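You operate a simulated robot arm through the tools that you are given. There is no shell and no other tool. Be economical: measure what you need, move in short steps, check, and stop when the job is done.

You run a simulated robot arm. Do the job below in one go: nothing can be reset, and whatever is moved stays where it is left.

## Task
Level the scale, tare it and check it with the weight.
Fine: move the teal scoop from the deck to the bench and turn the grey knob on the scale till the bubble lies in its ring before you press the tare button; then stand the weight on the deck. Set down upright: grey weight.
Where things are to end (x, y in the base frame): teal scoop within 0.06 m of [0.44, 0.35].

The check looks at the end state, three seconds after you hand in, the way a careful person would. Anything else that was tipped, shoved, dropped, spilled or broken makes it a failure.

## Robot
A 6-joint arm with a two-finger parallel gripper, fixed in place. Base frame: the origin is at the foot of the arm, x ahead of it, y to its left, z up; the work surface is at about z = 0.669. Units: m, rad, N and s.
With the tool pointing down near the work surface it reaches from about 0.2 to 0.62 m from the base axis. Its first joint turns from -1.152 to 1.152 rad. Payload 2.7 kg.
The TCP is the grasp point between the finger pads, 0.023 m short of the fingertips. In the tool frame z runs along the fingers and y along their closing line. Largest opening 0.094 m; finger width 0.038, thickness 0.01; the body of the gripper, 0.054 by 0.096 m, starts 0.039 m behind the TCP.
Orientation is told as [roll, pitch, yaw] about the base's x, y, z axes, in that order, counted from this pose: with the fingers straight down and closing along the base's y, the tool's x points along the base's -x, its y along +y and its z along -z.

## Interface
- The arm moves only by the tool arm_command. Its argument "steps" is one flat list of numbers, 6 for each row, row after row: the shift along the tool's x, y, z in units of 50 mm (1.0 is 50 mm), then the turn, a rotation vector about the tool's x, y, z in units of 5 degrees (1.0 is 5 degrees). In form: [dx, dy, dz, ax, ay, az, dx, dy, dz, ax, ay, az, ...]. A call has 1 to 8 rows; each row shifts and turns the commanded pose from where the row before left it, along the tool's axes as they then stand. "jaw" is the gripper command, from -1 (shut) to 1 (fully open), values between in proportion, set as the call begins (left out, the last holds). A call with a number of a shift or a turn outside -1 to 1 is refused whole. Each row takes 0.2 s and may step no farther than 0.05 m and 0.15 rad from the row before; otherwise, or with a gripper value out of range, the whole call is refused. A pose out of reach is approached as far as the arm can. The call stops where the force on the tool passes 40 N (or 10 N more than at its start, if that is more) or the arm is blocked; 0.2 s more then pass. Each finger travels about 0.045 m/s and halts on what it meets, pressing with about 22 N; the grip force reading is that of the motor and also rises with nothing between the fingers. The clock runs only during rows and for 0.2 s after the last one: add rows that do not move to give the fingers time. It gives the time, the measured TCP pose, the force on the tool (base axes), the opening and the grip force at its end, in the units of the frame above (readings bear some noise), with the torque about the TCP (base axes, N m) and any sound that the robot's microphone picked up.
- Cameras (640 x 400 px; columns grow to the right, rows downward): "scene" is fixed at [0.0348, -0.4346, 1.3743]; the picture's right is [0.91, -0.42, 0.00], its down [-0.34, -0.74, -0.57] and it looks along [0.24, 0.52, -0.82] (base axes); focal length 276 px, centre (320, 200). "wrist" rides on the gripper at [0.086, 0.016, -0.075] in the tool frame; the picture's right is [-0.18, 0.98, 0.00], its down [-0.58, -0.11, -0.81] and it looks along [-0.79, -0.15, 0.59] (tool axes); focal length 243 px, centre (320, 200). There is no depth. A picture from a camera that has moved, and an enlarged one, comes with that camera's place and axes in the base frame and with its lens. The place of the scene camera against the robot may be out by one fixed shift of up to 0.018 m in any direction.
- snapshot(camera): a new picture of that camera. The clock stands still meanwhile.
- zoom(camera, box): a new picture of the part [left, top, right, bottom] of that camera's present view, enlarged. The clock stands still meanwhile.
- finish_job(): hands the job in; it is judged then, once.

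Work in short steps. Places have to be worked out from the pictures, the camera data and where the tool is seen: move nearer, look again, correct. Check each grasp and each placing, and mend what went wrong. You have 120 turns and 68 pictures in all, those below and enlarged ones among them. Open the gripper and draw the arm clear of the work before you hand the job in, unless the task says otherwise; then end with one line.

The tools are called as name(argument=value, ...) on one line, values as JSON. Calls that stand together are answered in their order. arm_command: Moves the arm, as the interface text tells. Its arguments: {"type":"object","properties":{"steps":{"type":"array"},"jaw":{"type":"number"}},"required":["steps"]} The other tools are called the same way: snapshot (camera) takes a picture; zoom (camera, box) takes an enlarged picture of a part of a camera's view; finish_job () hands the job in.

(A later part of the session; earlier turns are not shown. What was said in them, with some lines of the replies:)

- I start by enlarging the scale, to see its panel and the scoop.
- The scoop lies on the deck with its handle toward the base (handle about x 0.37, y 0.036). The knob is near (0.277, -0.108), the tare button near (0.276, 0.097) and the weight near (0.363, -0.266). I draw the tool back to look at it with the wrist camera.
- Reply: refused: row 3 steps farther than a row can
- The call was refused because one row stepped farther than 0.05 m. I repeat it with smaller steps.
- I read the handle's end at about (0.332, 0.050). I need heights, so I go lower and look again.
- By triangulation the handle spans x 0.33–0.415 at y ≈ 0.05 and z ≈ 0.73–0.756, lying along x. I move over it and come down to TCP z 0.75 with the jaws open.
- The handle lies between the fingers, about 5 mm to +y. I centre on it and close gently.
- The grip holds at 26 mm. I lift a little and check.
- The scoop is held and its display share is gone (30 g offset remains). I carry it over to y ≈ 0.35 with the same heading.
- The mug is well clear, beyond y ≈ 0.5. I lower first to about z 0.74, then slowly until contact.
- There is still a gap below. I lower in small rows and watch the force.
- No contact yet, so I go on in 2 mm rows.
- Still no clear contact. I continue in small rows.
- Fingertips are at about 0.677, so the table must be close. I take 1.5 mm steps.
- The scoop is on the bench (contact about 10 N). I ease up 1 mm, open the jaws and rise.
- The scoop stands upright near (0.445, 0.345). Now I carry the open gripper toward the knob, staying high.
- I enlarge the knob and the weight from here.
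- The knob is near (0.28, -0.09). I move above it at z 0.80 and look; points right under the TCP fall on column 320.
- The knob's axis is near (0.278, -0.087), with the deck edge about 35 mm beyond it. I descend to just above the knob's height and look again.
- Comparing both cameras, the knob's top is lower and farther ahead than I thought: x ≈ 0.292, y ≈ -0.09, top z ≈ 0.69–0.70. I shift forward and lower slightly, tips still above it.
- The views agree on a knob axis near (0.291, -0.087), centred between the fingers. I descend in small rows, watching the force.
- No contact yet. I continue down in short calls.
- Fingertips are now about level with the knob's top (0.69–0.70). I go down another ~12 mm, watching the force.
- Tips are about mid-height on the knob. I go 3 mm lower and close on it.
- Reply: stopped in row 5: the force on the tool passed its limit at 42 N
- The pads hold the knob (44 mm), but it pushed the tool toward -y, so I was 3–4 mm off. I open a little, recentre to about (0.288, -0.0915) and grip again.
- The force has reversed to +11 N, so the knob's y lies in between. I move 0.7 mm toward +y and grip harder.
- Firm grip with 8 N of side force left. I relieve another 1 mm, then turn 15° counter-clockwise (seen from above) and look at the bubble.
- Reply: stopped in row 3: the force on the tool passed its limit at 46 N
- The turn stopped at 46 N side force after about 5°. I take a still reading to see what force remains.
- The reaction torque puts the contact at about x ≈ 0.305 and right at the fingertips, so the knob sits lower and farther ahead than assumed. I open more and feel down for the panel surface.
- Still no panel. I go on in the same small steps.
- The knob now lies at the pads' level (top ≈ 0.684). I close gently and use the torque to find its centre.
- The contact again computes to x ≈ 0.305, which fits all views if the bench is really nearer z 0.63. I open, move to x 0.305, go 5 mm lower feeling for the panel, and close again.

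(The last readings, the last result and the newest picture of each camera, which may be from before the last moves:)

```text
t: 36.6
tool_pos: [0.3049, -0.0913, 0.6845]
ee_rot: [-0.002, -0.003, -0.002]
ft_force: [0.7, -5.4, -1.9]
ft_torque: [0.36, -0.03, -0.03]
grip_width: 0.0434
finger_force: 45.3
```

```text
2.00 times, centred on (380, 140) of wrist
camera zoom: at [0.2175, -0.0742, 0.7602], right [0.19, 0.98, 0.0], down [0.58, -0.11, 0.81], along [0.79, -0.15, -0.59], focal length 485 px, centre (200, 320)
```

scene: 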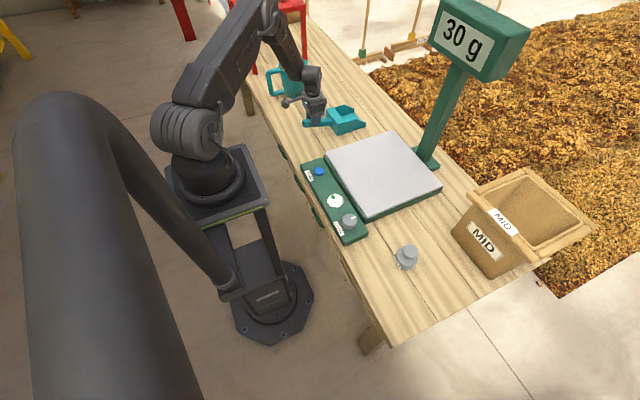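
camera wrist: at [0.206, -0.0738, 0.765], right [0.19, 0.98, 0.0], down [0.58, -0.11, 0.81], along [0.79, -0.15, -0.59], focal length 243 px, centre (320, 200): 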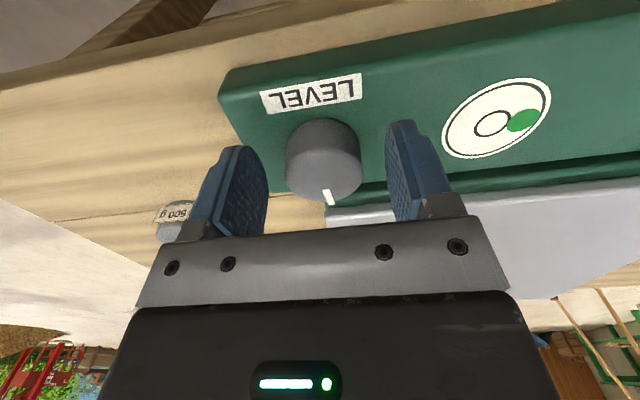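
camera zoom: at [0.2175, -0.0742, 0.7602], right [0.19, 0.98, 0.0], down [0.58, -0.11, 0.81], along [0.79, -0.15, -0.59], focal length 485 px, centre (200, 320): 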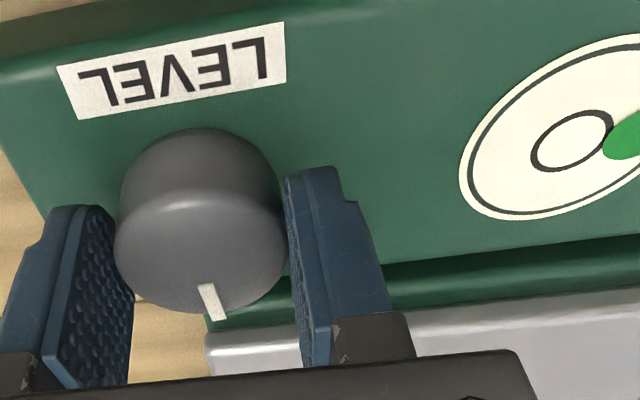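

The torque about z is now near zero: centred. I turn counter-clockwise in 4° rows.

arm_command(steps=[0, 0, 0, 0, 0, -0.8, 0, 0, 0, 0, 0, -0.8, 0, 0, 0, 0, 0, -0.8, 0, 0, 0, 0, 0, -0.8, 0, 0, 0, 0, 0, -0.8, 0, 0, 0, 0, 0, -0.8])

zoom(camera="scene", box=[310, 170, 390, 250])

snapshot(camera="wrist")

```text
t: 38.0
tool_pos: [0.305, -0.0901, 0.6847]
ee_rot: [-0.001, -0.004, 0.419]
ft_force: [5.0, -19.8, -19.4]
ft_torque: [0.24, 0.18, -0.02]
grip_width: 0.0438
finger_force: 45.0
```

```text
5.00 times, centred on (350, 210) of scene
camera zoom: at [0.0351, -0.435, 1.3742], right [0.91, -0.42, 0.0], down [-0.34, -0.74, -0.57], along [0.24, 0.52, -0.82], focal length 1383 px, centre (170, 150)
```

zoom: 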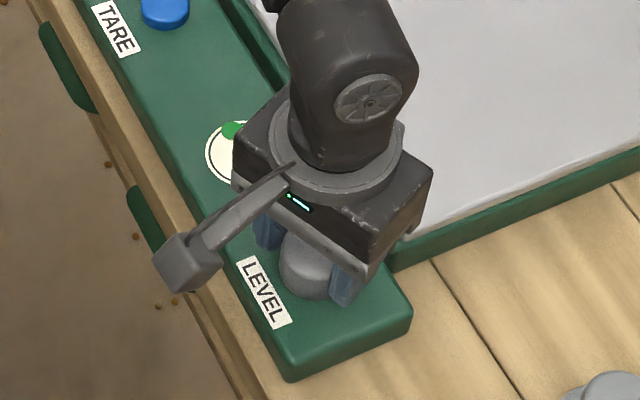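

```text
30 pictures are left
camera wrist: at [0.2184, -0.1114, 0.7602], right [-0.23, 0.97, 0.0], down [0.57, 0.14, 0.81], along [0.79, 0.19, -0.59], focal length 243 px, centre (320, 200)
```

wrist: 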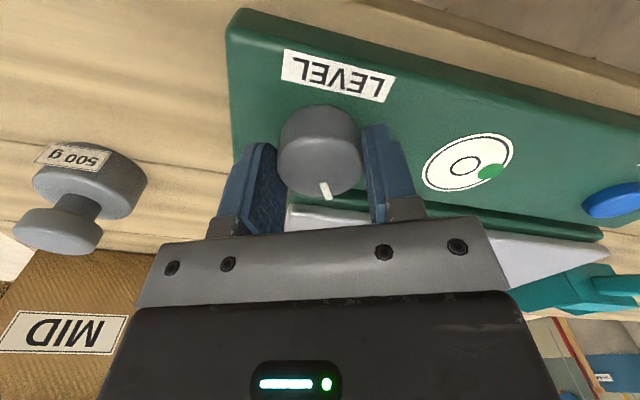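

The knob turns with the gripper, but the bubble went farther out (about 25% more for ~24°). So clockwise is right, around 100° from the start. I turn clockwise 40°, staying clear of the deck edge.

arm_command(steps=[0, 0, 0, 0, 0, 0.8, 0, 0, 0, 0, 0, 0.8, 0, 0, 0, 0, 0, 0.8, 0, 0, 0, 0, 0, 0.8, 0, 0, 0, 0, 0, 0.8, 0, 0, 0, 0, 0, 0.8, 0, 0, 0, 0, 0, 0.8])

arm_command(steps=[0, 0, 0, 0, 0, 0.8, 0, 0, 0, 0, 0, 0.8, 0, 0, 0, 0, 0, 0.8])

zoom(camera="wrist", box=[240, 40, 560, 240])

```text
t: 39.6
tool_pos: [0.3042, -0.0901, 0.6853]
ee_rot: [-0.002, -0.002, -0.073]
ft_force: [4.1, -13.8, -27.0]
ft_torque: [0.34, -0.56, -0.05]
grip_width: 0.0438
finger_force: 45.0
```

```text
t: 40.4
tool_pos: [0.3044, -0.0907, 0.6858]
ee_rot: [-0.002, -0.002, -0.281]
ft_force: [8.2, -0.2, -30.0]
ft_torque: [0.42, -0.01, -0.03]
grip_width: 0.0439
finger_force: 45.0
```

```text
2.00 times, centred on (400, 140) of wrist
camera zoom: at [0.2255, -0.0506, 0.7605], right [0.45, 0.89, 0.0], down [0.53, -0.27, 0.81], along [0.72, -0.36, -0.59], focal length 485 px, centre (160, 320)
```

zoom: 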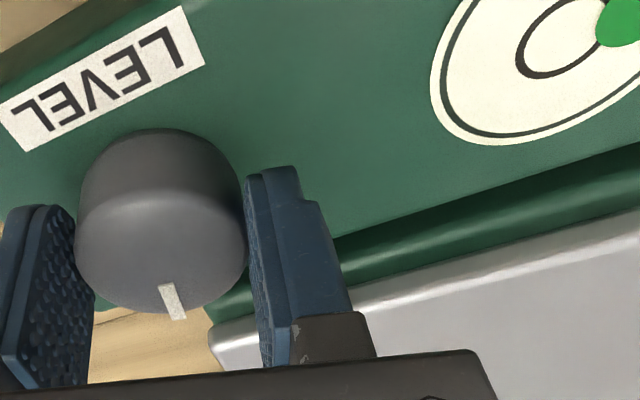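

I open slightly, swing back counter-clockwise to about +45° around the knob, and regrip there.

arm_command(steps=[0, 0, 0, 0, 0, 0, 0, 0, 0, 0, 0, 0, 0, 0, 0, 0, 0, -1, 0, 0, 0, 0, 0, -1, 0, 0, 0, 0, 0, -1, 0, 0, 0, 0, 0, -1, 0, 0, 0, 0, 0, -1, 0, 0, 0, 0, 0, -1], jaw=0.1)

arm_command(steps=[0, 0, 0, 0, 0, -1, 0, 0, 0, 0, 0, -1, 0, 0, 0, 0, 0, -1, 0, 0, 0, 0, 0, -1, 0, 0, 0, 0, 0, -1, 0, 0, 0, 0, 0, -1])

arm_command(steps=[0, 0, 0, 0, 0, 0, 0, 0, 0, 0, 0, 0], jaw=-0.1)

```text
t: 42.2
tool_pos: [0.3043, -0.0901, 0.6848]
ee_rot: [-0.003, -0.001, 0.243]
ft_force: [0.6, -1.2, 0.1]
ft_torque: [0.0, 0.0, -0.02]
grip_width: 0.0518
finger_force: 0.1
```

```text
t: 43.6
tool_pos: [0.3038, -0.0901, 0.6849]
ee_rot: [-0.005, -0.002, 0.769]
ft_force: [-0.3, 0.0, 0.3]
ft_torque: [-0.01, 0.02, 0.01]
grip_width: 0.0517
finger_force: 0.1
```

```text
t: 44.2
tool_pos: [0.3052, -0.0907, 0.6854]
ee_rot: [-0.006, -0.002, 0.766]
ft_force: [4.8, -3.4, -1.4]
ft_torque: [0.02, -0.03, 0.01]
grip_width: 0.0449
finger_force: 2.4
```

Almost closed. I finish the grip and turn clockwise 35°, then check the readings.

arm_command(steps=[0, 0, 0, 0, 0, 0, 0, 0, 0, 0, 0, 0.8, 0, 0, 0, 0, 0, 0.8, 0, 0, 0, 0, 0, 0.8, 0, 0, 0, 0, 0, 0.8, 0, 0, 0, 0, 0, 0.8, 0, 0, 0, 0, 0, 0.8, 0, 0, 0, 0, 0, 0.8])

snapshot(camera="wrist")

```text
t: 46.0
tool_pos: [0.3044, -0.0894, 0.6851]
ee_rot: [-0.003, -0.002, 0.276]
ft_force: [2.6, -5.0, 1.3]
ft_torque: [-0.05, -0.03, 0.03]
grip_width: 0.0449
finger_force: 2.8
```

```text
28 pictures are left
camera wrist: at [0.216, -0.0985, 0.7608], right [-0.09, 1.0, 0.0], down [0.59, 0.05, 0.81], along [0.8, 0.07, -0.59], focal length 243 px, centre (320, 200)
```

wrist: 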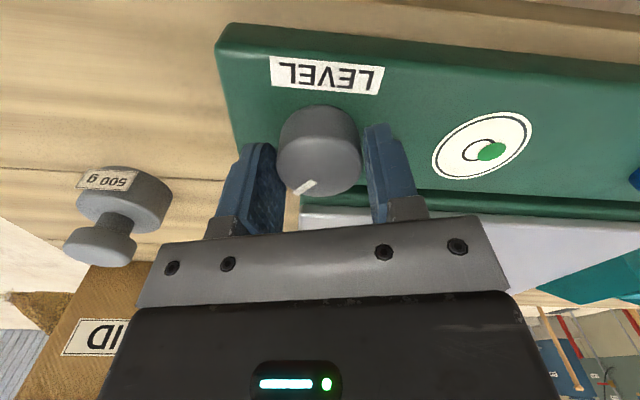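

The bubble has come in to less than half its offset. I keep turning clockwise, another 30°.

arm_command(steps=[0, 0, 0, 0, 0, 0.8, 0, 0, 0, 0, 0, 0.8, 0, 0, 0, 0, 0, 0.8, 0, 0, 0, 0, 0, 0.8, 0, 0, 0, 0, 0, 0.8, 0, 0, 0, 0, 0, 0.8, 0, 0, 0, 0, 0, 0.8])

zoom(camera="scene", box=[300, 170, 390, 250])

```text
t: 47.6
tool_pos: [0.3039, -0.0907, 0.6843]
ee_rot: [-0.002, -0.003, -0.212]
ft_force: [-1.0, 1.2, -3.0]
ft_torque: [0.09, -0.04, 0.03]
grip_width: 0.0432
finger_force: 10.0
```

```text
5.00 times, centred on (345, 210) of scene
camera zoom: at [0.0348, -0.4346, 1.3743], right [0.91, -0.42, 0.0], down [-0.34, -0.74, -0.57], along [0.24, 0.52, -0.82], focal length 1383 px, centre (195, 150)
```

zoom: 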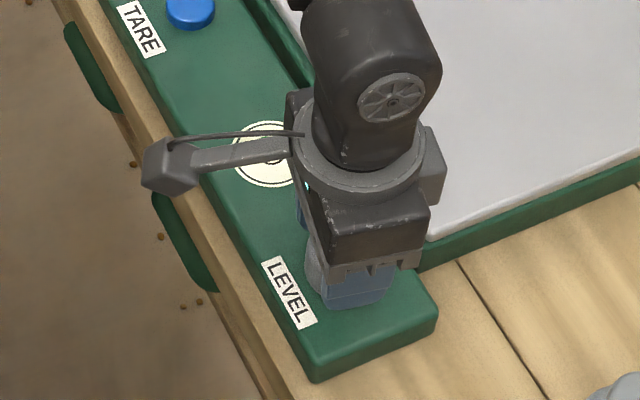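

I open slightly and swing back counter-clockwise 40°, then look at the bubble.

arm_command(steps=[0, 0, 0, 0, 0, 0, 0, 0, 0, 0, 0, 0, 0, 0, 0, 0, 0, -1, 0, 0, 0, 0, 0, -1, 0, 0, 0, 0, 0, -1, 0, 0, 0, 0, 0, -1, 0, 0, 0, 0, 0, -1, 0, 0, 0, 0, 0, -1], jaw=0.1)

arm_command(steps=[0, 0, 0, 0, 0, -1, 0, 0, 0, 0, 0, -1])

zoom(camera="wrist", box=[260, 60, 580, 260])

```text
t: 49.4
tool_pos: [0.3041, -0.0903, 0.6863]
ee_rot: [0.0, -0.002, 0.315]
ft_force: [0.3, -0.5, 0.1]
ft_torque: [0.0, 0.02, 0.0]
grip_width: 0.0515
finger_force: 0.1
```

```text
t: 50.0
tool_pos: [0.3052, -0.0895, 0.686]
ee_rot: [-0.001, -0.001, 0.489]
ft_force: [-0.4, 0.2, -0.8]
ft_torque: [-0.01, -0.03, 0.02]
grip_width: 0.0518
finger_force: 0.1
```

```text
2.00 times, centred on (420, 160) of wrist
camera zoom: at [0.2196, -0.1167, 0.7609], right [-0.3, 0.95, 0.0], down [0.56, 0.18, 0.81], along [0.77, 0.24, -0.59], focal length 485 px, centre (120, 280)
```

zoom: 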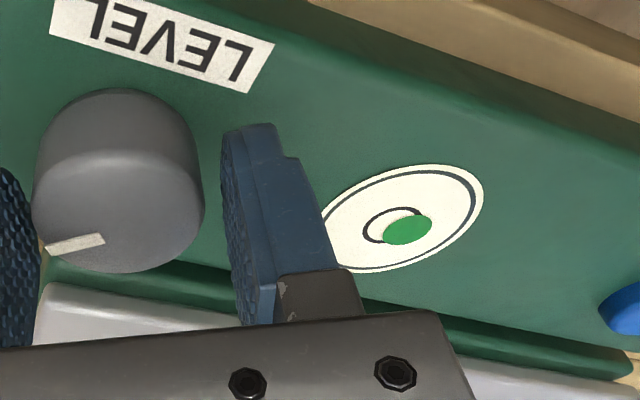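

The bubble is still off by about half the ring. I grip here and turn clockwise another 36°.

arm_command(steps=[0, 0, 0, 0, 0, 0, 0, 0, 0, 0, 0, 0, 0, 0, 0, 0, 0, 0], jaw=-0.11)

arm_command(steps=[0, 0, 0, 0, 0, 0.9, 0, 0, 0, 0, 0, 0.9, 0, 0, 0, 0, 0, 0.9, 0, 0, 0, 0, 0, 0.9, 0, 0, 0, 0, 0, 0.9, 0, 0, 0, 0, 0, 0.9, 0, 0, 0, 0, 0, 0.9, 0, 0, 0, 0, 0, 0.9])

snapshot(camera="wrist")

```text
t: 50.8
tool_pos: [0.3051, -0.0894, 0.6857]
ee_rot: [-0.004, -0.003, 0.488]
ft_force: [3.4, -4.7, -0.2]
ft_torque: [-0.04, -0.05, -0.03]
grip_width: 0.0444
finger_force: 2.5
```

```text
t: 52.6
tool_pos: [0.3049, -0.0899, 0.6856]
ee_rot: [-0.002, -0.002, -0.142]
ft_force: [-0.6, -3.3, -1.4]
ft_torque: [-0.02, 0.03, 0.03]
grip_width: 0.0433
finger_force: 1.5
```

```text
25 pictures are left
camera wrist: at [0.2201, -0.0618, 0.7607], right [0.32, 0.95, 0.0], down [0.56, -0.19, 0.81], along [0.76, -0.26, -0.59], focal length 243 px, centre (320, 200)
```

wrist: 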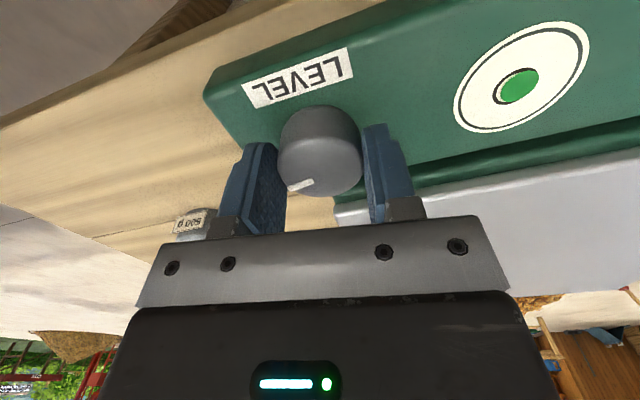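

The bubble looks centred. I enlarge it to judge exactly.

zoom(camera="wrist", box=[450, 15, 594, 135])

```text
3.33 times, centred on (522, 75) of wrist
camera zoom: at [0.2201, -0.0618, 0.7607], right [0.32, 0.95, 0.0], down [0.56, -0.19, 0.81], along [0.76, -0.26, -0.59], focal length 809 px, centre (-353, 617)
```

zoom: 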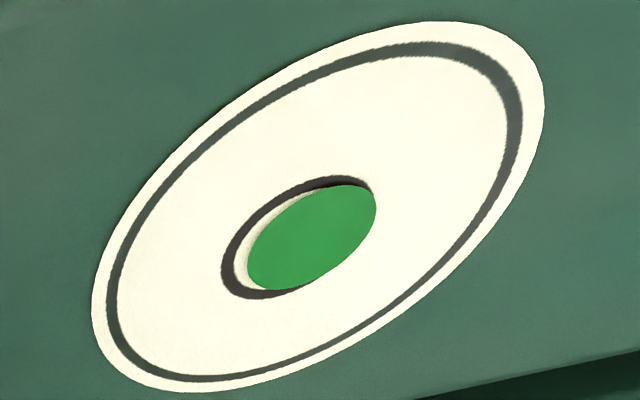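

The bubble is still about a fifth of the ring off to one side. I turn 9° more clockwise and look again.

arm_command(steps=[0, 0, 0, 0, 0, 0.9, 0, 0, 0, 0, 0, 0.9, 0, 0, 0, 0, 0, 0])

zoom(camera="wrist", box=[450, 5, 610, 125])

```text
t: 53.4
tool_pos: [0.3035, -0.0895, 0.685]
ee_rot: [0.001, -0.001, -0.298]
ft_force: [4.9, 8.4, -3.1]
ft_torque: [0.32, 0.83, -0.01]
grip_width: 0.0428
finger_force: 44.8
```

```text
3.33 times, centred on (530, 65) of wrist
camera zoom: at [0.2256, -0.049, 0.7607], right [0.47, 0.89, 0.0], down [0.52, -0.27, 0.81], along [0.72, -0.38, -0.59], focal length 809 px, centre (-380, 650)
```

zoom: 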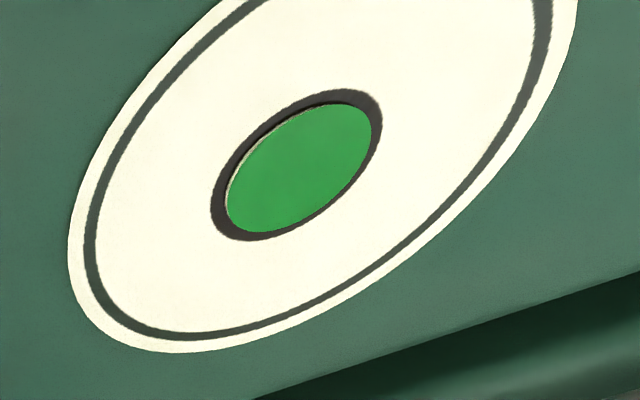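

The bubble now fills the ring evenly. I open slightly, turn back off the knob to yaw 0, then rise straight up.

arm_command(steps=[0, 0, 0, 0, 0, 0, 0, 0, 0, 0, 0, 0, 0, 0, 0, 0, 0, 0, 0, 0, 0, 0, 0, -0.8, 0, 0, 0, 0, 0, -0.8, 0, 0, 0, 0, 0, -0.8, 0, 0, 0, 0, 0, -0.9], jaw=0.1)

arm_command(steps=[0, 0, -0.4, 0, 0, 0, 0, 0, -0.8, 0, 0, 0, 0, 0, -0.9, 0, 0, 0], jaw=0.3)

zoom(camera="wrist", box=[280, 0, 600, 200])

```text
t: 55.0
tool_pos: [0.3038, -0.09, 0.6855]
ee_rot: [-0.002, 0.0, -0.009]
ft_force: [-0.2, 0.1, -0.1]
ft_torque: [0.0, 0.01, 0.01]
grip_width: 0.0515
finger_force: 0.0
```

```text
t: 55.8
tool_pos: [0.3031, -0.0881, 0.7905]
ee_rot: [-0.002, -0.002, -0.008]
ft_force: [0.6, -0.5, -0.2]
ft_torque: [0.03, 0.01, -0.02]
grip_width: 0.0611
finger_force: 0.0
```

```text
2.00 times, centred on (440, 100) of wrist
camera zoom: at [0.216, -0.0726, 0.8667], right [0.19, 0.98, 0.0], down [0.58, -0.11, 0.81], along [0.79, -0.16, -0.59], focal length 485 px, centre (80, 400)
```

zoom: 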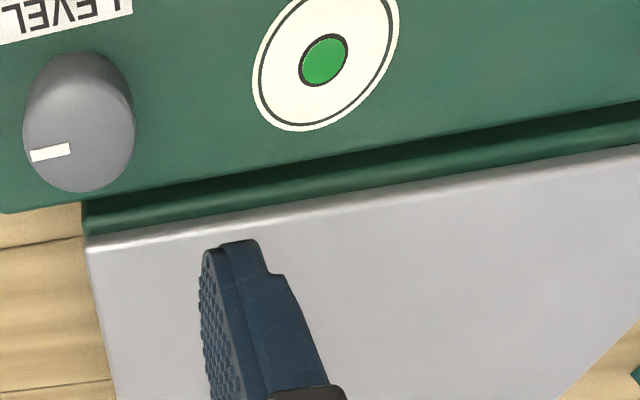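

It is level. Next the tare button, which both cameras place near (0.300, 0.122). I close the jaws and move above it.

arm_command(steps=[0, 0.85, 0, 0, 0, 0, 0, 0.85, 0, 0, 0, 0, 0, 0.85, 0, 0, 0, 0, 0, 0.85, 0, 0, 0, 0, 0.05, 0.8, 0, 0, 0, 0, 0, 0, 0.7, 0, 0, 0, 0, 0, 0, 0, 0, 0], jaw=-1)

snapshot(camera="wrist")

snapshot(camera="scene")

```text
t: 57.4
tool_pos: [0.3038, 0.1211, 0.7555]
ee_rot: [-0.002, -0.001, -0.01]
ft_force: [-0.3, 0.1, -1.1]
ft_torque: [0.0, 0.0, 0.02]
grip_width: 0.0
finger_force: 22.2
```

```text
21 pictures are left
camera wrist: at [0.2166, 0.1372, 0.8306], right [0.19, 0.98, 0.0], down [0.58, -0.11, 0.81], along [0.79, -0.16, -0.59], focal length 243 px, centre (320, 200)
```

wrist: 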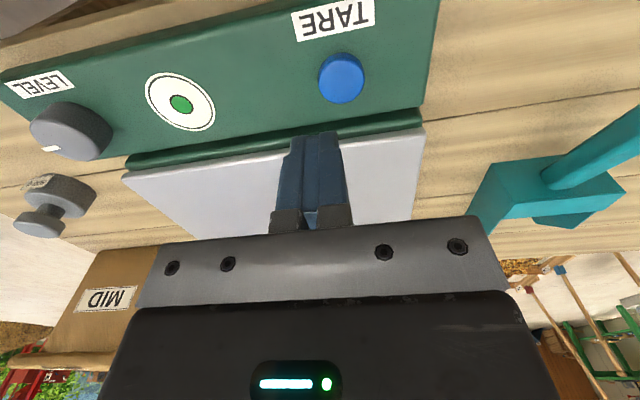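

```text
20 pictures are left
```

scene: 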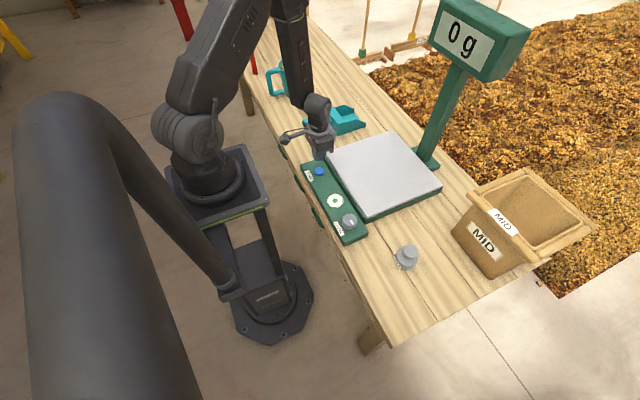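

The display reads 0 g and the bubble is in its ring. The button is near (0.300, 0.135). I shift over it and go down to just above.

arm_command(steps=[0.07, 0.27, 0, 0, 0, 0, 0, 0, 0.6, 0, 0, 0, 0, 0, 0.35, 0, 0, 0, 0, 0, 0, 0, 0, 0])

snapshot(camera="wrist")

```text
t: 58.4
tool_pos: [0.3013, 0.1339, 0.7074]
ee_rot: [0.001, -0.003, -0.009]
ft_force: [0.4, 0.2, -0.7]
ft_torque: [0.03, -0.01, -0.01]
grip_width: 0.0
finger_force: 22.3
```

```text
19 pictures are left
camera wrist: at [0.2139, 0.1497, 0.783], right [0.19, 0.98, 0.0], down [0.58, -0.11, 0.81], along [0.79, -0.16, -0.59], focal length 243 px, centre (320, 200)
```

wrist: 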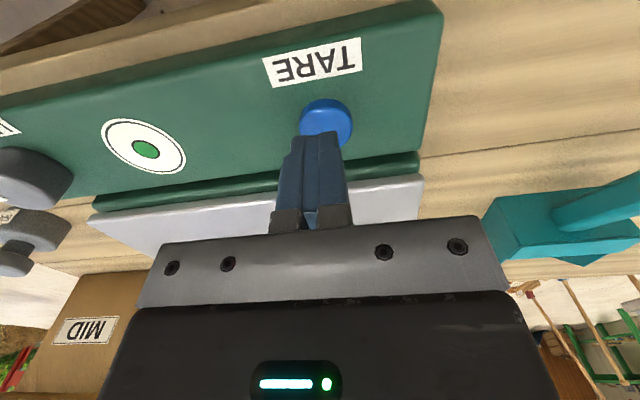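

Well aligned, 3 mm to correct in y. I press down in small rows, watching force and sound.

arm_command(steps=[0, 0.06, 0.08, 0, 0, 0, 0, 0, 0.08, 0, 0, 0, 0, 0, 0.06, 0, 0, 0])

arm_command(steps=[0, 0, 0.05, 0, 0, 0])

arm_command(steps=[0, 0, 0.05, 0, 0, 0])

```text
t: 59.2
tool_pos: [0.3016, 0.1379, 0.6958]
ee_rot: [0.001, -0.002, -0.01]
ft_force: [0.0, -0.8, 0.6]
ft_torque: [-0.01, -0.02, 0.01]
grip_width: 0.0001
finger_force: 22.6
```

```text
t: 59.6
tool_pos: [0.3006, 0.1369, 0.6933]
ee_rot: [0.0, -0.001, -0.011]
ft_force: [-0.1, -0.2, 0.1]
ft_torque: [0.01, 0.0, -0.03]
grip_width: 0.0001
finger_force: 21.7
```

```text
t: 60.0
tool_pos: [0.3011, 0.1367, 0.6908]
ee_rot: [0.0, -0.002, -0.011]
ft_force: [0.6, 0.5, -0.3]
ft_torque: [0.02, 0.04, -0.02]
grip_width: 0.0
finger_force: 22.0
```

No contact yet (tips near 0.668). I continue.

arm_command(steps=[0, 0, 0.05, 0, 0, 0])

arm_command(steps=[0, 0, 0.04, 0, 0, 0])

arm_command(steps=[0, 0, 0.04, 0, 0, 0])

```text
t: 60.4
tool_pos: [0.3004, 0.1379, 0.6886]
ee_rot: [0.0, 0.0, -0.011]
ft_force: [-0.1, 0.0, 0.6]
ft_torque: [0.02, 0.01, -0.01]
grip_width: 0.0002
finger_force: 22.3
```

```text
t: 60.8
tool_pos: [0.2992, 0.1366, 0.6866]
ee_rot: [0.001, -0.001, -0.01]
ft_force: [-0.1, -0.1, -0.3]
ft_torque: [0.0, -0.04, -0.03]
grip_width: 0.0
finger_force: 22.1
```

```text
t: 61.2
tool_pos: [0.3015, 0.1361, 0.6843]
ee_rot: [0.003, -0.002, -0.012]
ft_force: [-0.2, 0.0, 0.0]
ft_torque: [-0.01, 0.0, -0.02]
grip_width: 0.0
finger_force: 21.9
```

arm_command(steps=[0, 0, 0.04, 0, 0, 0])

arm_command(steps=[0, 0, 0.04, 0, 0, 0])

zoom(camera="wrist", box=[220, 60, 460, 210])

```text
t: 61.6
tool_pos: [0.2998, 0.1377, 0.6822]
ee_rot: [0.001, -0.002, -0.01]
ft_force: [0.1, -0.4, 1.0]
ft_torque: [0.02, 0.02, 0.02]
grip_width: 0.0001
finger_force: 21.6
```

```text
t: 62.0
tool_pos: [0.3009, 0.1369, 0.6809]
ee_rot: [0.001, -0.001, -0.01]
ft_force: [0.7, 1.0, 1.4]
ft_torque: [-0.02, 0.0, 0.0]
grip_width: 0.0001
finger_force: 21.7
heard: click
```

```text
2.67 times, centred on (340, 135) of wrist
camera zoom: at [0.2138, 0.1537, 0.7563], right [0.2, 0.98, 0.0], down [0.58, -0.12, 0.81], along [0.79, -0.16, -0.59], focal length 647 px, centre (267, 373)
```

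zoom: 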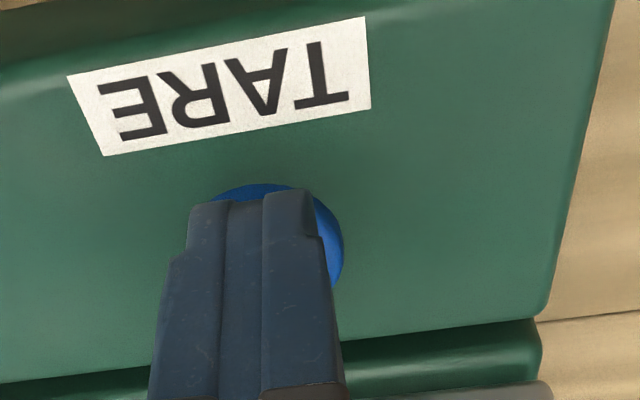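

The button clicked. I rise, open the jaws and travel high toward the weight, near (0.39, -0.26).

arm_command(steps=[0, 0, -0.4, 0, 0, 0, 0, 0, -0.9, 0, 0, 0, 0, 0, -0.9, 0, 0, 0, 0, -0.9, 0, 0, 0, 0, 0, -0.9, 0, 0, 0, 0, 0, -0.9, 0, 0, 0, 0, 0, -0.9, 0, 0, 0, 0, 0, -0.9, 0, 0, 0, 0])

arm_command(steps=[0, -0.95, 0, 0, 0, -0.1, -0.2, -0.9, 0, 0, 0, 0, -0.2, -0.9, 0, 0, 0, 0, -0.4, -0.7, 0, 0, 0, 0, -0.4, 0, 0, 0, 0, 0, 0, 0, 0, 0, 0, 0], jaw=1)

snapshot(camera="wrist")

snapshot(camera="scene")

```text
t: 63.8
tool_pos: [0.2973, -0.0883, 0.7918]
ee_rot: [-0.003, -0.003, -0.01]
ft_force: [0.1, 0.0, 0.4]
ft_torque: [0.04, 0.02, -0.04]
grip_width: 0.0002
finger_force: 22.3
```

```text
t: 65.2
tool_pos: [0.3576, -0.2598, 0.7913]
ee_rot: [-0.001, -0.002, -0.004]
ft_force: [0.1, -1.0, 0.1]
ft_torque: [0.03, 0.0, 0.01]
grip_width: 0.0939
finger_force: 0.1
```

```text
17 pictures are left
camera wrist: at [0.2703, -0.2445, 0.8672], right [0.19, 0.98, 0.0], down [0.58, -0.11, 0.81], along [0.79, -0.15, -0.59], focal length 243 px, centre (320, 200)
```

wrist: 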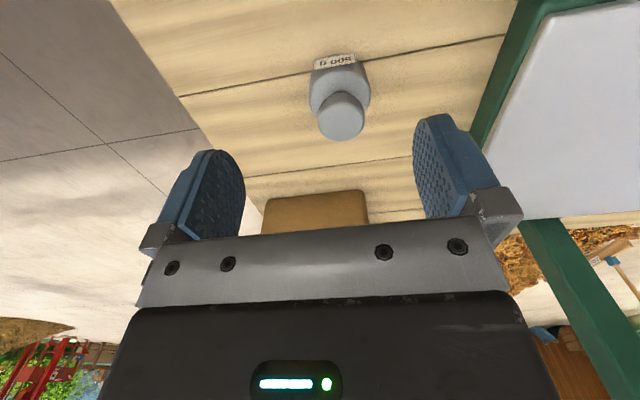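

```text
16 pictures are left
```

scene: 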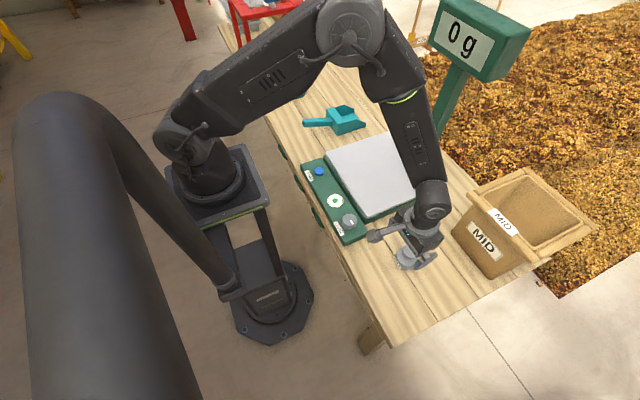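

The weight's axis is near (0.394, -0.249). I move above it and lower, then look again.

arm_command(steps=[-0.72, 0.21, 0, 0, 0, 0, 0, 0, 0.6, 0, 0, 0, 0, 0, 0.3, 0, 0, 0, 0, 0, 0, 0, 0, 0])

snapshot(camera="wrist")

```text
t: 66.2
tool_pos: [0.3934, -0.2511, 0.7469]
ee_rot: [-0.002, -0.003, -0.003]
ft_force: [-0.6, 0.5, -0.5]
ft_torque: [-0.01, 0.04, 0.01]
grip_width: 0.0939
finger_force: 0.0
```

```text
15 pictures are left
camera wrist: at [0.3062, -0.2348, 0.8223], right [0.19, 0.98, 0.0], down [0.58, -0.11, 0.81], along [0.79, -0.15, -0.59], focal length 243 px, centre (320, 200)
```

wrist: 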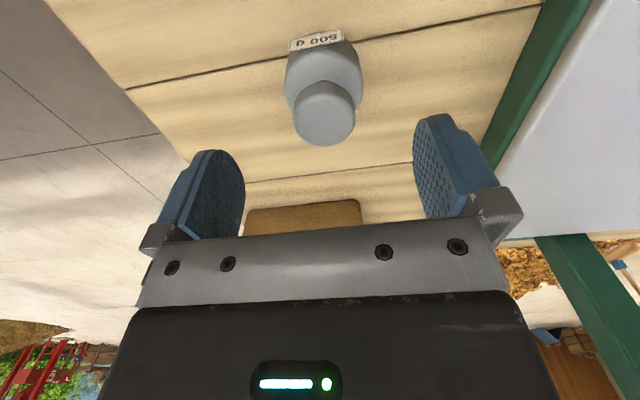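

Aligned within a few mm. I correct slightly and descend around the weight.

arm_command(steps=[-0.06, 0.05, 0.4, 0, 0, 0, 0, 0, 0.4, 0, 0, 0, 0, 0, 0.3, 0, 0, 0, 0, 0, 0, 0, 0, 0])

snapshot(camera="wrist")

```text
t: 67.2
tool_pos: [0.3965, -0.2479, 0.6919]
ee_rot: [-0.001, -0.001, -0.001]
ft_force: [0.4, -0.2, 0.3]
ft_torque: [-0.03, 0.0, 0.01]
grip_width: 0.0938
finger_force: 0.0
```

```text
14 pictures are left
camera wrist: at [0.3095, -0.2321, 0.7674], right [0.19, 0.98, 0.0], down [0.58, -0.11, 0.81], along [0.79, -0.15, -0.59], focal length 243 px, centre (320, 200)
```

wrist: 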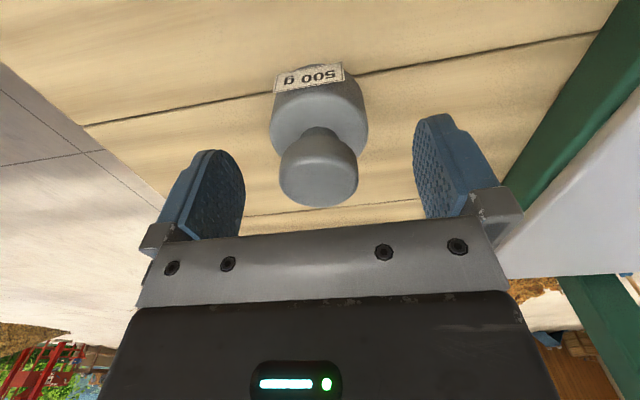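

The head's top is near 0.69 and the body's top near 0.655, on axis. I go down 28 mm to grip the body, watching the force.

arm_command(steps=[0, 0, 0.2, 0, 0, 0, 0, 0, 0.2, 0, 0, 0])

arm_command(steps=[0, 0, 0.08, 0, 0, 0, 0, 0, 0.06, 0, 0, 0])

snapshot(camera="wrist")

```text
t: 67.8
tool_pos: [0.3974, -0.2492, 0.6725]
ee_rot: [-0.002, -0.003, -0.001]
ft_force: [-0.3, -0.7, -0.1]
ft_torque: [0.01, 0.01, 0.0]
grip_width: 0.0942
finger_force: 0.0
```

```text
t: 68.4
tool_pos: [0.3966, -0.2489, 0.665]
ee_rot: [-0.001, -0.004, -0.001]
ft_force: [0.7, 0.0, 0.0]
ft_torque: [-0.05, -0.01, 0.0]
grip_width: 0.0937
finger_force: 0.1
```

```text
13 pictures are left
camera wrist: at [0.3099, -0.2324, 0.7403], right [0.19, 0.98, 0.0], down [0.58, -0.11, 0.81], along [0.79, -0.15, -0.59], focal length 243 px, centre (320, 200)
```

wrist: 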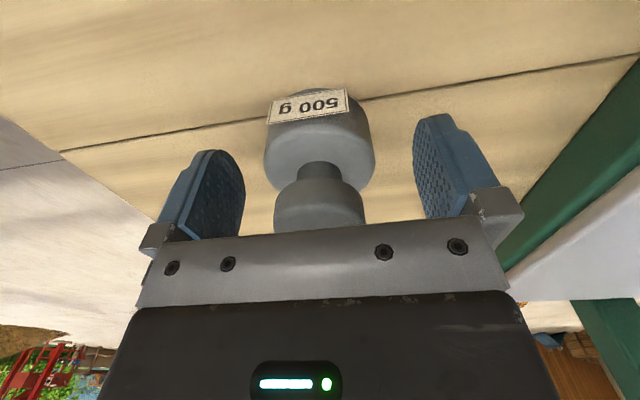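

Tips overlap the body by about 10 mm. I go 3 mm lower and close.

arm_command(steps=[0, 0, 0.06, 0, 0, 0, 0, 0, 0, 0, 0, 0])

arm_command(steps=[0, 0, 0, 0, 0, 0, 0, 0, 0, 0, 0, 0, 0, 0, 0, 0, 0, 0, 0, 0, 0, 0, 0, 0], jaw=-1)

```text
t: 69.0
tool_pos: [0.3968, -0.2481, 0.662]
ee_rot: [-0.001, -0.004, -0.003]
ft_force: [-0.5, 0.8, -0.1]
ft_torque: [0.01, 0.01, -0.02]
grip_width: 0.094
finger_force: 0.1
```

```text
t: 70.0
tool_pos: [0.397, -0.2479, 0.661]
ee_rot: [-0.001, -0.004, -0.002]
ft_force: [0.1, -2.4, 0.6]
ft_torque: [-0.02, -0.09, -0.04]
grip_width: 0.0598
finger_force: 21.9
```

Gripped at 60 mm with 22 N. I lift and check.

arm_command(steps=[0, 0, -0.2, 0, 0, 0, 0, 0, -0.5, 0, 0, 0, 0, 0, -0.8, 0, 0, 0, 0, 0, -0.8, 0, 0, 0, 0, 0, 0, 0, 0, 0])

snapshot(camera="wrist")

```text
t: 71.2
tool_pos: [0.3975, -0.2477, 0.7762]
ee_rot: [-0.002, -0.004, -0.001]
ft_force: [-0.4, 1.1, -4.9]
ft_torque: [-0.01, 0.05, 0.0]
grip_width: 0.0598
finger_force: 21.7
```

```text
12 pictures are left
camera wrist: at [0.3097, -0.2318, 0.852], right [0.19, 0.98, 0.0], down [0.58, -0.11, 0.81], along [0.79, -0.15, -0.59], focal length 243 px, centre (320, 200)
```

wrist: 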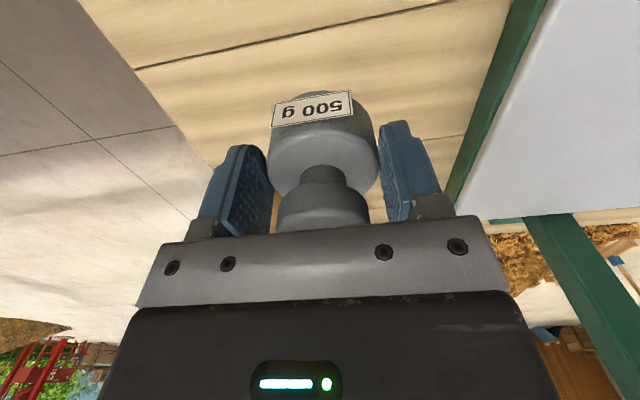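

The weight is held upright (5 N). The deck's centre is near (0.48, 0.02). I carry the weight to (0.46, 0.015), still high.

arm_command(steps=[0, 0.8, 0, 0, 0, 0, -0.2, 0.85, 0, 0, 0, 0, -0.25, 0.85, 0, 0, 0, 0, -0.25, 0.85, 0, 0, 0, 0, -0.25, 0.85, 0, 0, 0, 0, -0.25, 0.7, 0, 0, 0, 0, -0.05, 0.35, 0, 0, 0, 0, 0, 0, 0, 0, 0, 0])

snapshot(camera="scene")

```text
t: 73.0
tool_pos: [0.4584, 0.0142, 0.7768]
ee_rot: [-0.003, -0.002, -0.002]
ft_force: [-0.4, 0.2, -5.2]
ft_torque: [0.02, 0.05, 0.04]
grip_width: 0.0594
finger_force: 21.6
```

```text
11 pictures are left
```

scene: 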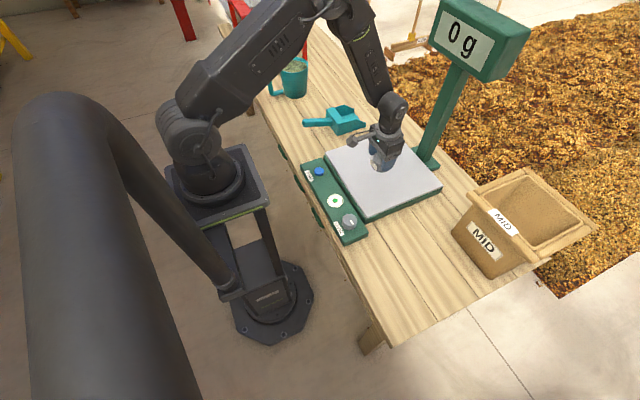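

The weight is over the deck. I lower to about z 0.722, then feel for contact, expected near 0.711.

arm_command(steps=[0, 0, 0.5, 0, 0, 0, 0, 0, 0.4, 0, 0, 0, 0, 0, 0.18, 0, 0, 0, 0, 0, 0, 0, 0, 0])

arm_command(steps=[0, 0, 0.05, 0, 0, 0, 0, 0, 0.05, 0, 0, 0])

arm_command(steps=[0, 0, 0.04, 0, 0, 0])

arm_command(steps=[0, 0, 0.03, 0, 0, 0])

```text
t: 74.0
tool_pos: [0.4604, 0.0146, 0.7223]
ee_rot: [-0.003, -0.002, -0.002]
ft_force: [-0.6, 0.2, -5.0]
ft_torque: [-0.04, 0.03, 0.0]
grip_width: 0.0594
finger_force: 21.9
```

```text
t: 74.6
tool_pos: [0.4591, 0.0144, 0.7176]
ee_rot: [-0.003, -0.001, -0.001]
ft_force: [0.3, 0.3, -5.3]
ft_torque: [-0.01, 0.03, 0.0]
grip_width: 0.0594
finger_force: 22.5
```

```text
t: 75.0
tool_pos: [0.4589, 0.0141, 0.7156]
ee_rot: [-0.001, -0.003, -0.001]
ft_force: [0.4, 0.9, -4.4]
ft_torque: [-0.03, 0.06, 0.02]
grip_width: 0.0594
finger_force: 22.0
```

```text
t: 75.4
tool_pos: [0.4583, 0.014, 0.7138]
ee_rot: [-0.001, -0.005, -0.003]
ft_force: [0.1, -0.5, -5.5]
ft_torque: [-0.01, 0.04, 0.01]
grip_width: 0.0594
finger_force: 21.8
```

No contact yet. I go on in 1–1.5 mm steps.

arm_command(steps=[0, 0, 0.03, 0, 0, 0])

arm_command(steps=[0, 0, 0.025, 0, 0, 0])

arm_command(steps=[0, 0, 0.02, 0, 0, 0])

```text
t: 75.8
tool_pos: [0.459, 0.0145, 0.7119]
ee_rot: [-0.002, -0.001, -0.001]
ft_force: [1.0, 0.1, -4.5]
ft_torque: [0.02, 0.08, -0.02]
grip_width: 0.0593
finger_force: 22.1
```

```text
t: 76.2
tool_pos: [0.4593, 0.0145, 0.7103]
ee_rot: [0.0, -0.004, -0.002]
ft_force: [-1.4, -0.7, 0.4]
ft_torque: [0.08, 0.02, 0.05]
grip_width: 0.0597
finger_force: 22.2
```

```text
t: 76.6
tool_pos: [0.4592, 0.0157, 0.7107]
ee_rot: [0.0, -0.003, -0.002]
ft_force: [-6.6, -1.8, 15.4]
ft_torque: [0.05, 0.04, -0.05]
grip_width: 0.0593
finger_force: 22.1
```

Contact: the weight stands on the deck. I ease up 1 mm, open, and rise straight up.

arm_command(steps=[0, 0, -0.02, 0, 0, 0, 0, 0, 0, 0, 0, 0, 0, 0, 0, 0, 0, 0, 0, 0, 0, 0, 0, 0, 0, 0, 0, 0, 0, 0], jaw=1)

arm_command(steps=[0, 0, -0.3, 0, 0, 0, 0, 0, -0.6, 0, 0, 0, 0, 0, -0.9, 0, 0, 0, 0, 0, -0.9, 0, 0, 0, 0, 0, -0.9, 0, 0, 0, 0.6, 0, -0.5, 0, 0, 0, 0.9, 0, 0, 0, 0, 0, 0.9, 0, 0, 0, 0, 0])

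snapshot(camera="scene")

snapshot(camera="wrist")

```text
t: 77.8
tool_pos: [0.4595, 0.014, 0.7107]
ee_rot: [-0.003, -0.004, -0.002]
ft_force: [0.5, 0.5, 0.1]
ft_torque: [0.02, 0.03, 0.0]
grip_width: 0.0939
finger_force: 0.0
```

```text
t: 79.6
tool_pos: [0.3403, 0.0151, 0.9165]
ee_rot: [0.0, -0.005, -0.002]
ft_force: [-0.5, 0.7, 0.0]
ft_torque: [-0.03, -0.01, 0.01]
grip_width: 0.094
finger_force: 0.1
```

```text
10 pictures are left
```

scene: 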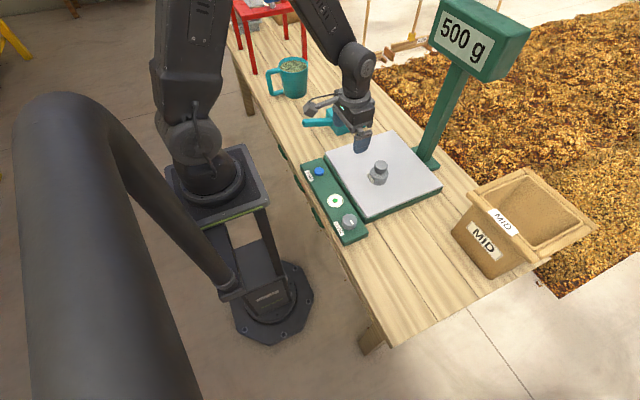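

```text
9 pictures are left
camera wrist: at [0.253, 0.0302, 0.9918], right [0.19, 0.98, 0.0], down [0.58, -0.11, 0.81], along [0.79, -0.15, -0.59], focal length 243 px, centre (320, 200)
```

wrist: 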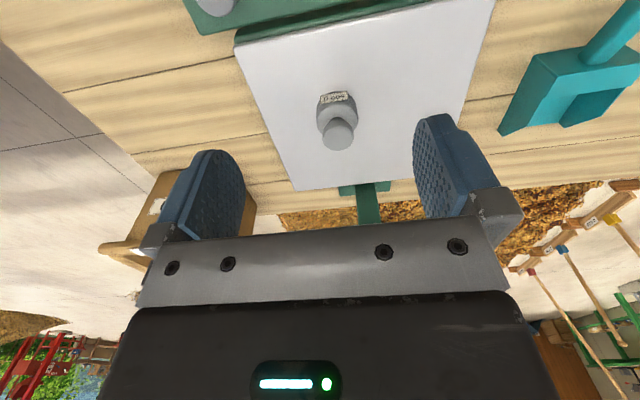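

The display reads 500 g and the weight stands upright. Rechecking the scoop with the true bench height, its bowl reaches to x ≈ 0.57, so its middle may lie too far ahead of the target. I will regrip it and shift it about 30 mm toward the base. First I travel above the handle.

arm_command(steps=[0, 0.84, 0, 0, 0, 0, 0, 0.84, 0, 0, 0, 0, 0, 0.84, 0, 0, 0, 0, -0.1, 0.84, 0, 0, 0, 0, -0.2, 0.84, 0, 0, 0, 0, -0.2, 0.84, 0, 0, 0, 0, -0.2, 0.84, 0, 0, 0, 0, -0.2, 0.82, 0, 0, 0, 0], jaw=1)

arm_command(steps=[0, 0, 0.9, 0, 0, 0, 0, 0, 0.9, 0, 0, 0, 0, 0, 0.6, 0, 0, 0, 0, 0, 0, 0, 0, 0])

snapshot(camera="wrist")

```text
t: 81.4
tool_pos: [0.3843, 0.3493, 0.9158]
ee_rot: [0.0, -0.002, -0.002]
ft_force: [-0.2, 0.1, 0.2]
ft_torque: [-0.01, 0.01, 0.01]
grip_width: 0.094
finger_force: 0.1
```

```text
t: 82.4
tool_pos: [0.3846, 0.3492, 0.7945]
ee_rot: [-0.002, -0.002, 0.0]
ft_force: [-0.4, 0.0, -0.3]
ft_torque: [0.03, -0.01, 0.01]
grip_width: 0.0942
finger_force: 0.0
```

```text
8 pictures are left
camera wrist: at [0.2982, 0.3659, 0.8701], right [0.19, 0.98, 0.0], down [0.58, -0.11, 0.81], along [0.79, -0.15, -0.59], focal length 243 px, centre (320, 200)
```

wrist: 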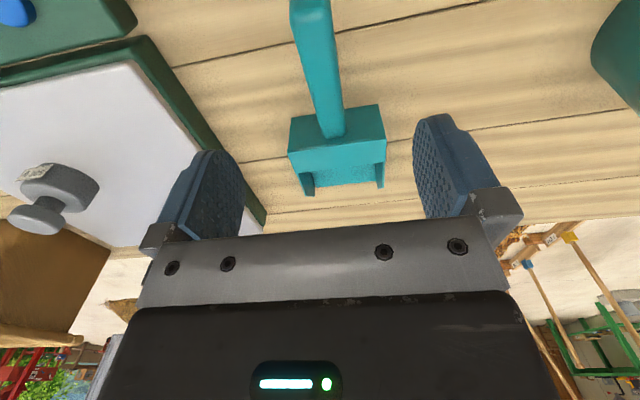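

The scoop sits as left, with its handle between the fingers and clearance on both sides. I descend to z 0.70 and grip.

arm_command(steps=[0, 0, 0.8, 0, 0, 0, 0, 0, 0.7, 0, 0, 0, 0, 0, 0.35, 0, 0, 0, 0, 0, 0, 0, 0, 0])

arm_command(steps=[0, 0, 0, 0, 0, 0, 0, 0, 0, 0, 0, 0, 0, 0, 0, 0, 0, 0, 0, 0, 0, 0, 0, 0, 0, 0, 0, 0, 0, 0, 0, 0, 0, 0, 0, 0], jaw=-1)

arm_command(steps=[0, 0, -0.2, 0, 0, 0, 0, 0, -0.3, 0, 0, 0, 0, 0, 0, 0, 0, 0])

```text
t: 83.4
tool_pos: [0.3846, 0.3504, 0.7021]
ee_rot: [-0.002, -0.003, -0.002]
ft_force: [0.5, 1.0, 0.5]
ft_torque: [0.01, -0.03, -0.01]
grip_width: 0.0942
finger_force: 0.0
```

```text
t: 84.8
tool_pos: [0.3856, 0.3493, 0.7029]
ee_rot: [-0.001, -0.004, -0.002]
ft_force: [-0.1, 0.4, 0.7]
ft_torque: [-0.01, -0.06, 0.01]
grip_width: 0.0254
finger_force: 22.1
```

```text
t: 85.6
tool_pos: [0.3853, 0.3502, 0.7292]
ee_rot: [-0.002, -0.002, -0.001]
ft_force: [-0.8, -0.2, -1.4]
ft_torque: [0.01, 0.17, -0.03]
grip_width: 0.0257
finger_force: 21.9
```

The scoop is held and lifted. I move it 30 mm toward the base and a little to +y, then lower to just above the bench.

arm_command(steps=[0.3, 0.05, 0, 0, 0, 0, 0.3, 0.05, 0, 0, 0, 0, 0, 0, 0.25, 0, 0, 0, 0, 0, 0.2, 0, 0, 0, 0, 0, 0, 0, 0, 0])

arm_command(steps=[0, 0, 0.03, 0, 0, 0])

arm_command(steps=[0, 0, 0.03, 0, 0, 0])

arm_command(steps=[0, 0, 0.02, 0, 0, 0])

```text
t: 86.8
tool_pos: [0.3552, 0.3564, 0.7059]
ee_rot: [-0.002, -0.004, -0.002]
ft_force: [-0.1, 0.6, -1.9]
ft_torque: [0.0, 0.19, -0.01]
grip_width: 0.0259
finger_force: 22.4
```

```text
t: 87.2
tool_pos: [0.3554, 0.3541, 0.7027]
ee_rot: [-0.002, -0.002, -0.002]
ft_force: [-0.3, -0.1, -1.6]
ft_torque: [0.0, 0.16, 0.02]
grip_width: 0.0256
finger_force: 22.4
```

```text
t: 87.6
tool_pos: [0.3569, 0.3556, 0.7035]
ee_rot: [0.002, -0.004, -0.002]
ft_force: [-4.0, -2.1, 9.2]
ft_torque: [-0.07, -0.51, -0.18]
grip_width: 0.0258
finger_force: 21.8
```

```text
t: 88.0
tool_pos: [0.3554, 0.355, 0.701]
ee_rot: [0.0, -0.003, -0.002]
ft_force: [-4.6, -1.2, 11.6]
ft_torque: [-0.05, -0.4, -0.03]
grip_width: 0.0256
finger_force: 22.1
```

It touches the bench. I ease up 1 mm, open, rise and draw the arm clear.

arm_command(steps=[0, 0, -0.03, 0, 0, 0, 0, 0, 0, 0, 0, 0, 0, 0, 0, 0, 0, 0, 0, 0, 0, 0, 0, 0], jaw=0.2)

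arm_command(steps=[0, 0, -0.3, 0, 0, 0, 0, 0, -0.7, 0, 0, 0, 0, 0, -0.9, 0, 0, 0, 0, 0, -0.9, 0, 0, 0, 0, 0, -0.9, 0, 0, 0, 0.6, -0.6, 0, 0, 0, 0, 0.6, -0.7, 0, 0, 0, 0, 0, -0.9, 0, 0, 0, 0])

snapshot(camera="scene")

zoom(camera="scene", box=[300, 150, 400, 240])

```text
t: 89.0
tool_pos: [0.3552, 0.3561, 0.7028]
ee_rot: [-0.002, -0.001, 0.0]
ft_force: [0.0, -0.1, -0.5]
ft_torque: [0.04, 0.01, 0.02]
grip_width: 0.0567
finger_force: 0.0
```

```text
t: 90.8
tool_pos: [0.2932, 0.246, 0.8881]
ee_rot: [-0.001, -0.005, -0.003]
ft_force: [0.3, 0.0, -0.4]
ft_torque: [0.04, -0.04, -0.03]
grip_width: 0.0566
finger_force: 0.0
```

```text
7 pictures are left
```

scene: 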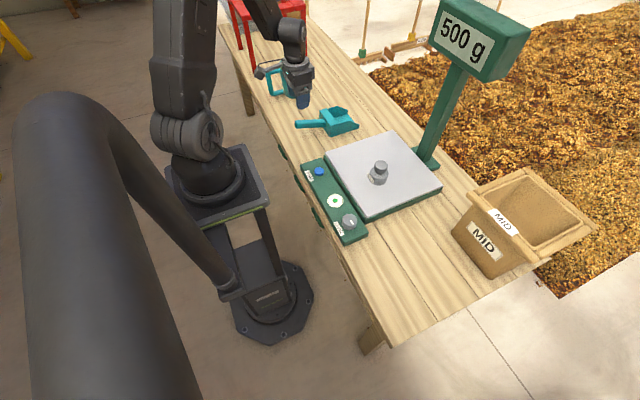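

```text
4.44 times, centred on (350, 195) of scene
camera zoom: at [0.0348, -0.4346, 1.3743], right [0.91, -0.42, 0.0], down [-0.34, -0.74, -0.57], along [0.24, 0.52, -0.82], focal length 1229 px, centre (187, 222)
```

zoom: 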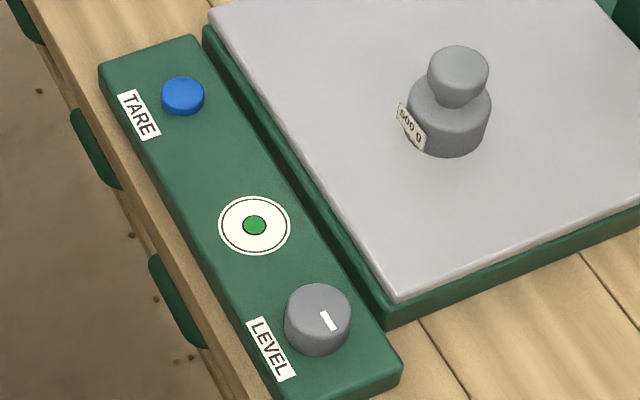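

The final view shows the bubble in its ring, 500 g on the display, the weight upright on the deck and the scoop on the bench at its place. The arm is clear and the gripper open, so I hand in.

finish_job()

```text
The job is handed in.
```

I levelled and tared the scale and stood the weight upright on the deck; the display reads 500 g, matching the weight's label. The bubble was in its ring before I pressed tare. The teal scoop is on the bench with its overall middle about 2 cm from [0.44, 0.35]. Its bowl is farther off, about 5–6 cm by my last estimate, so if the check measures the bowl it is close to the 6 cm limit.
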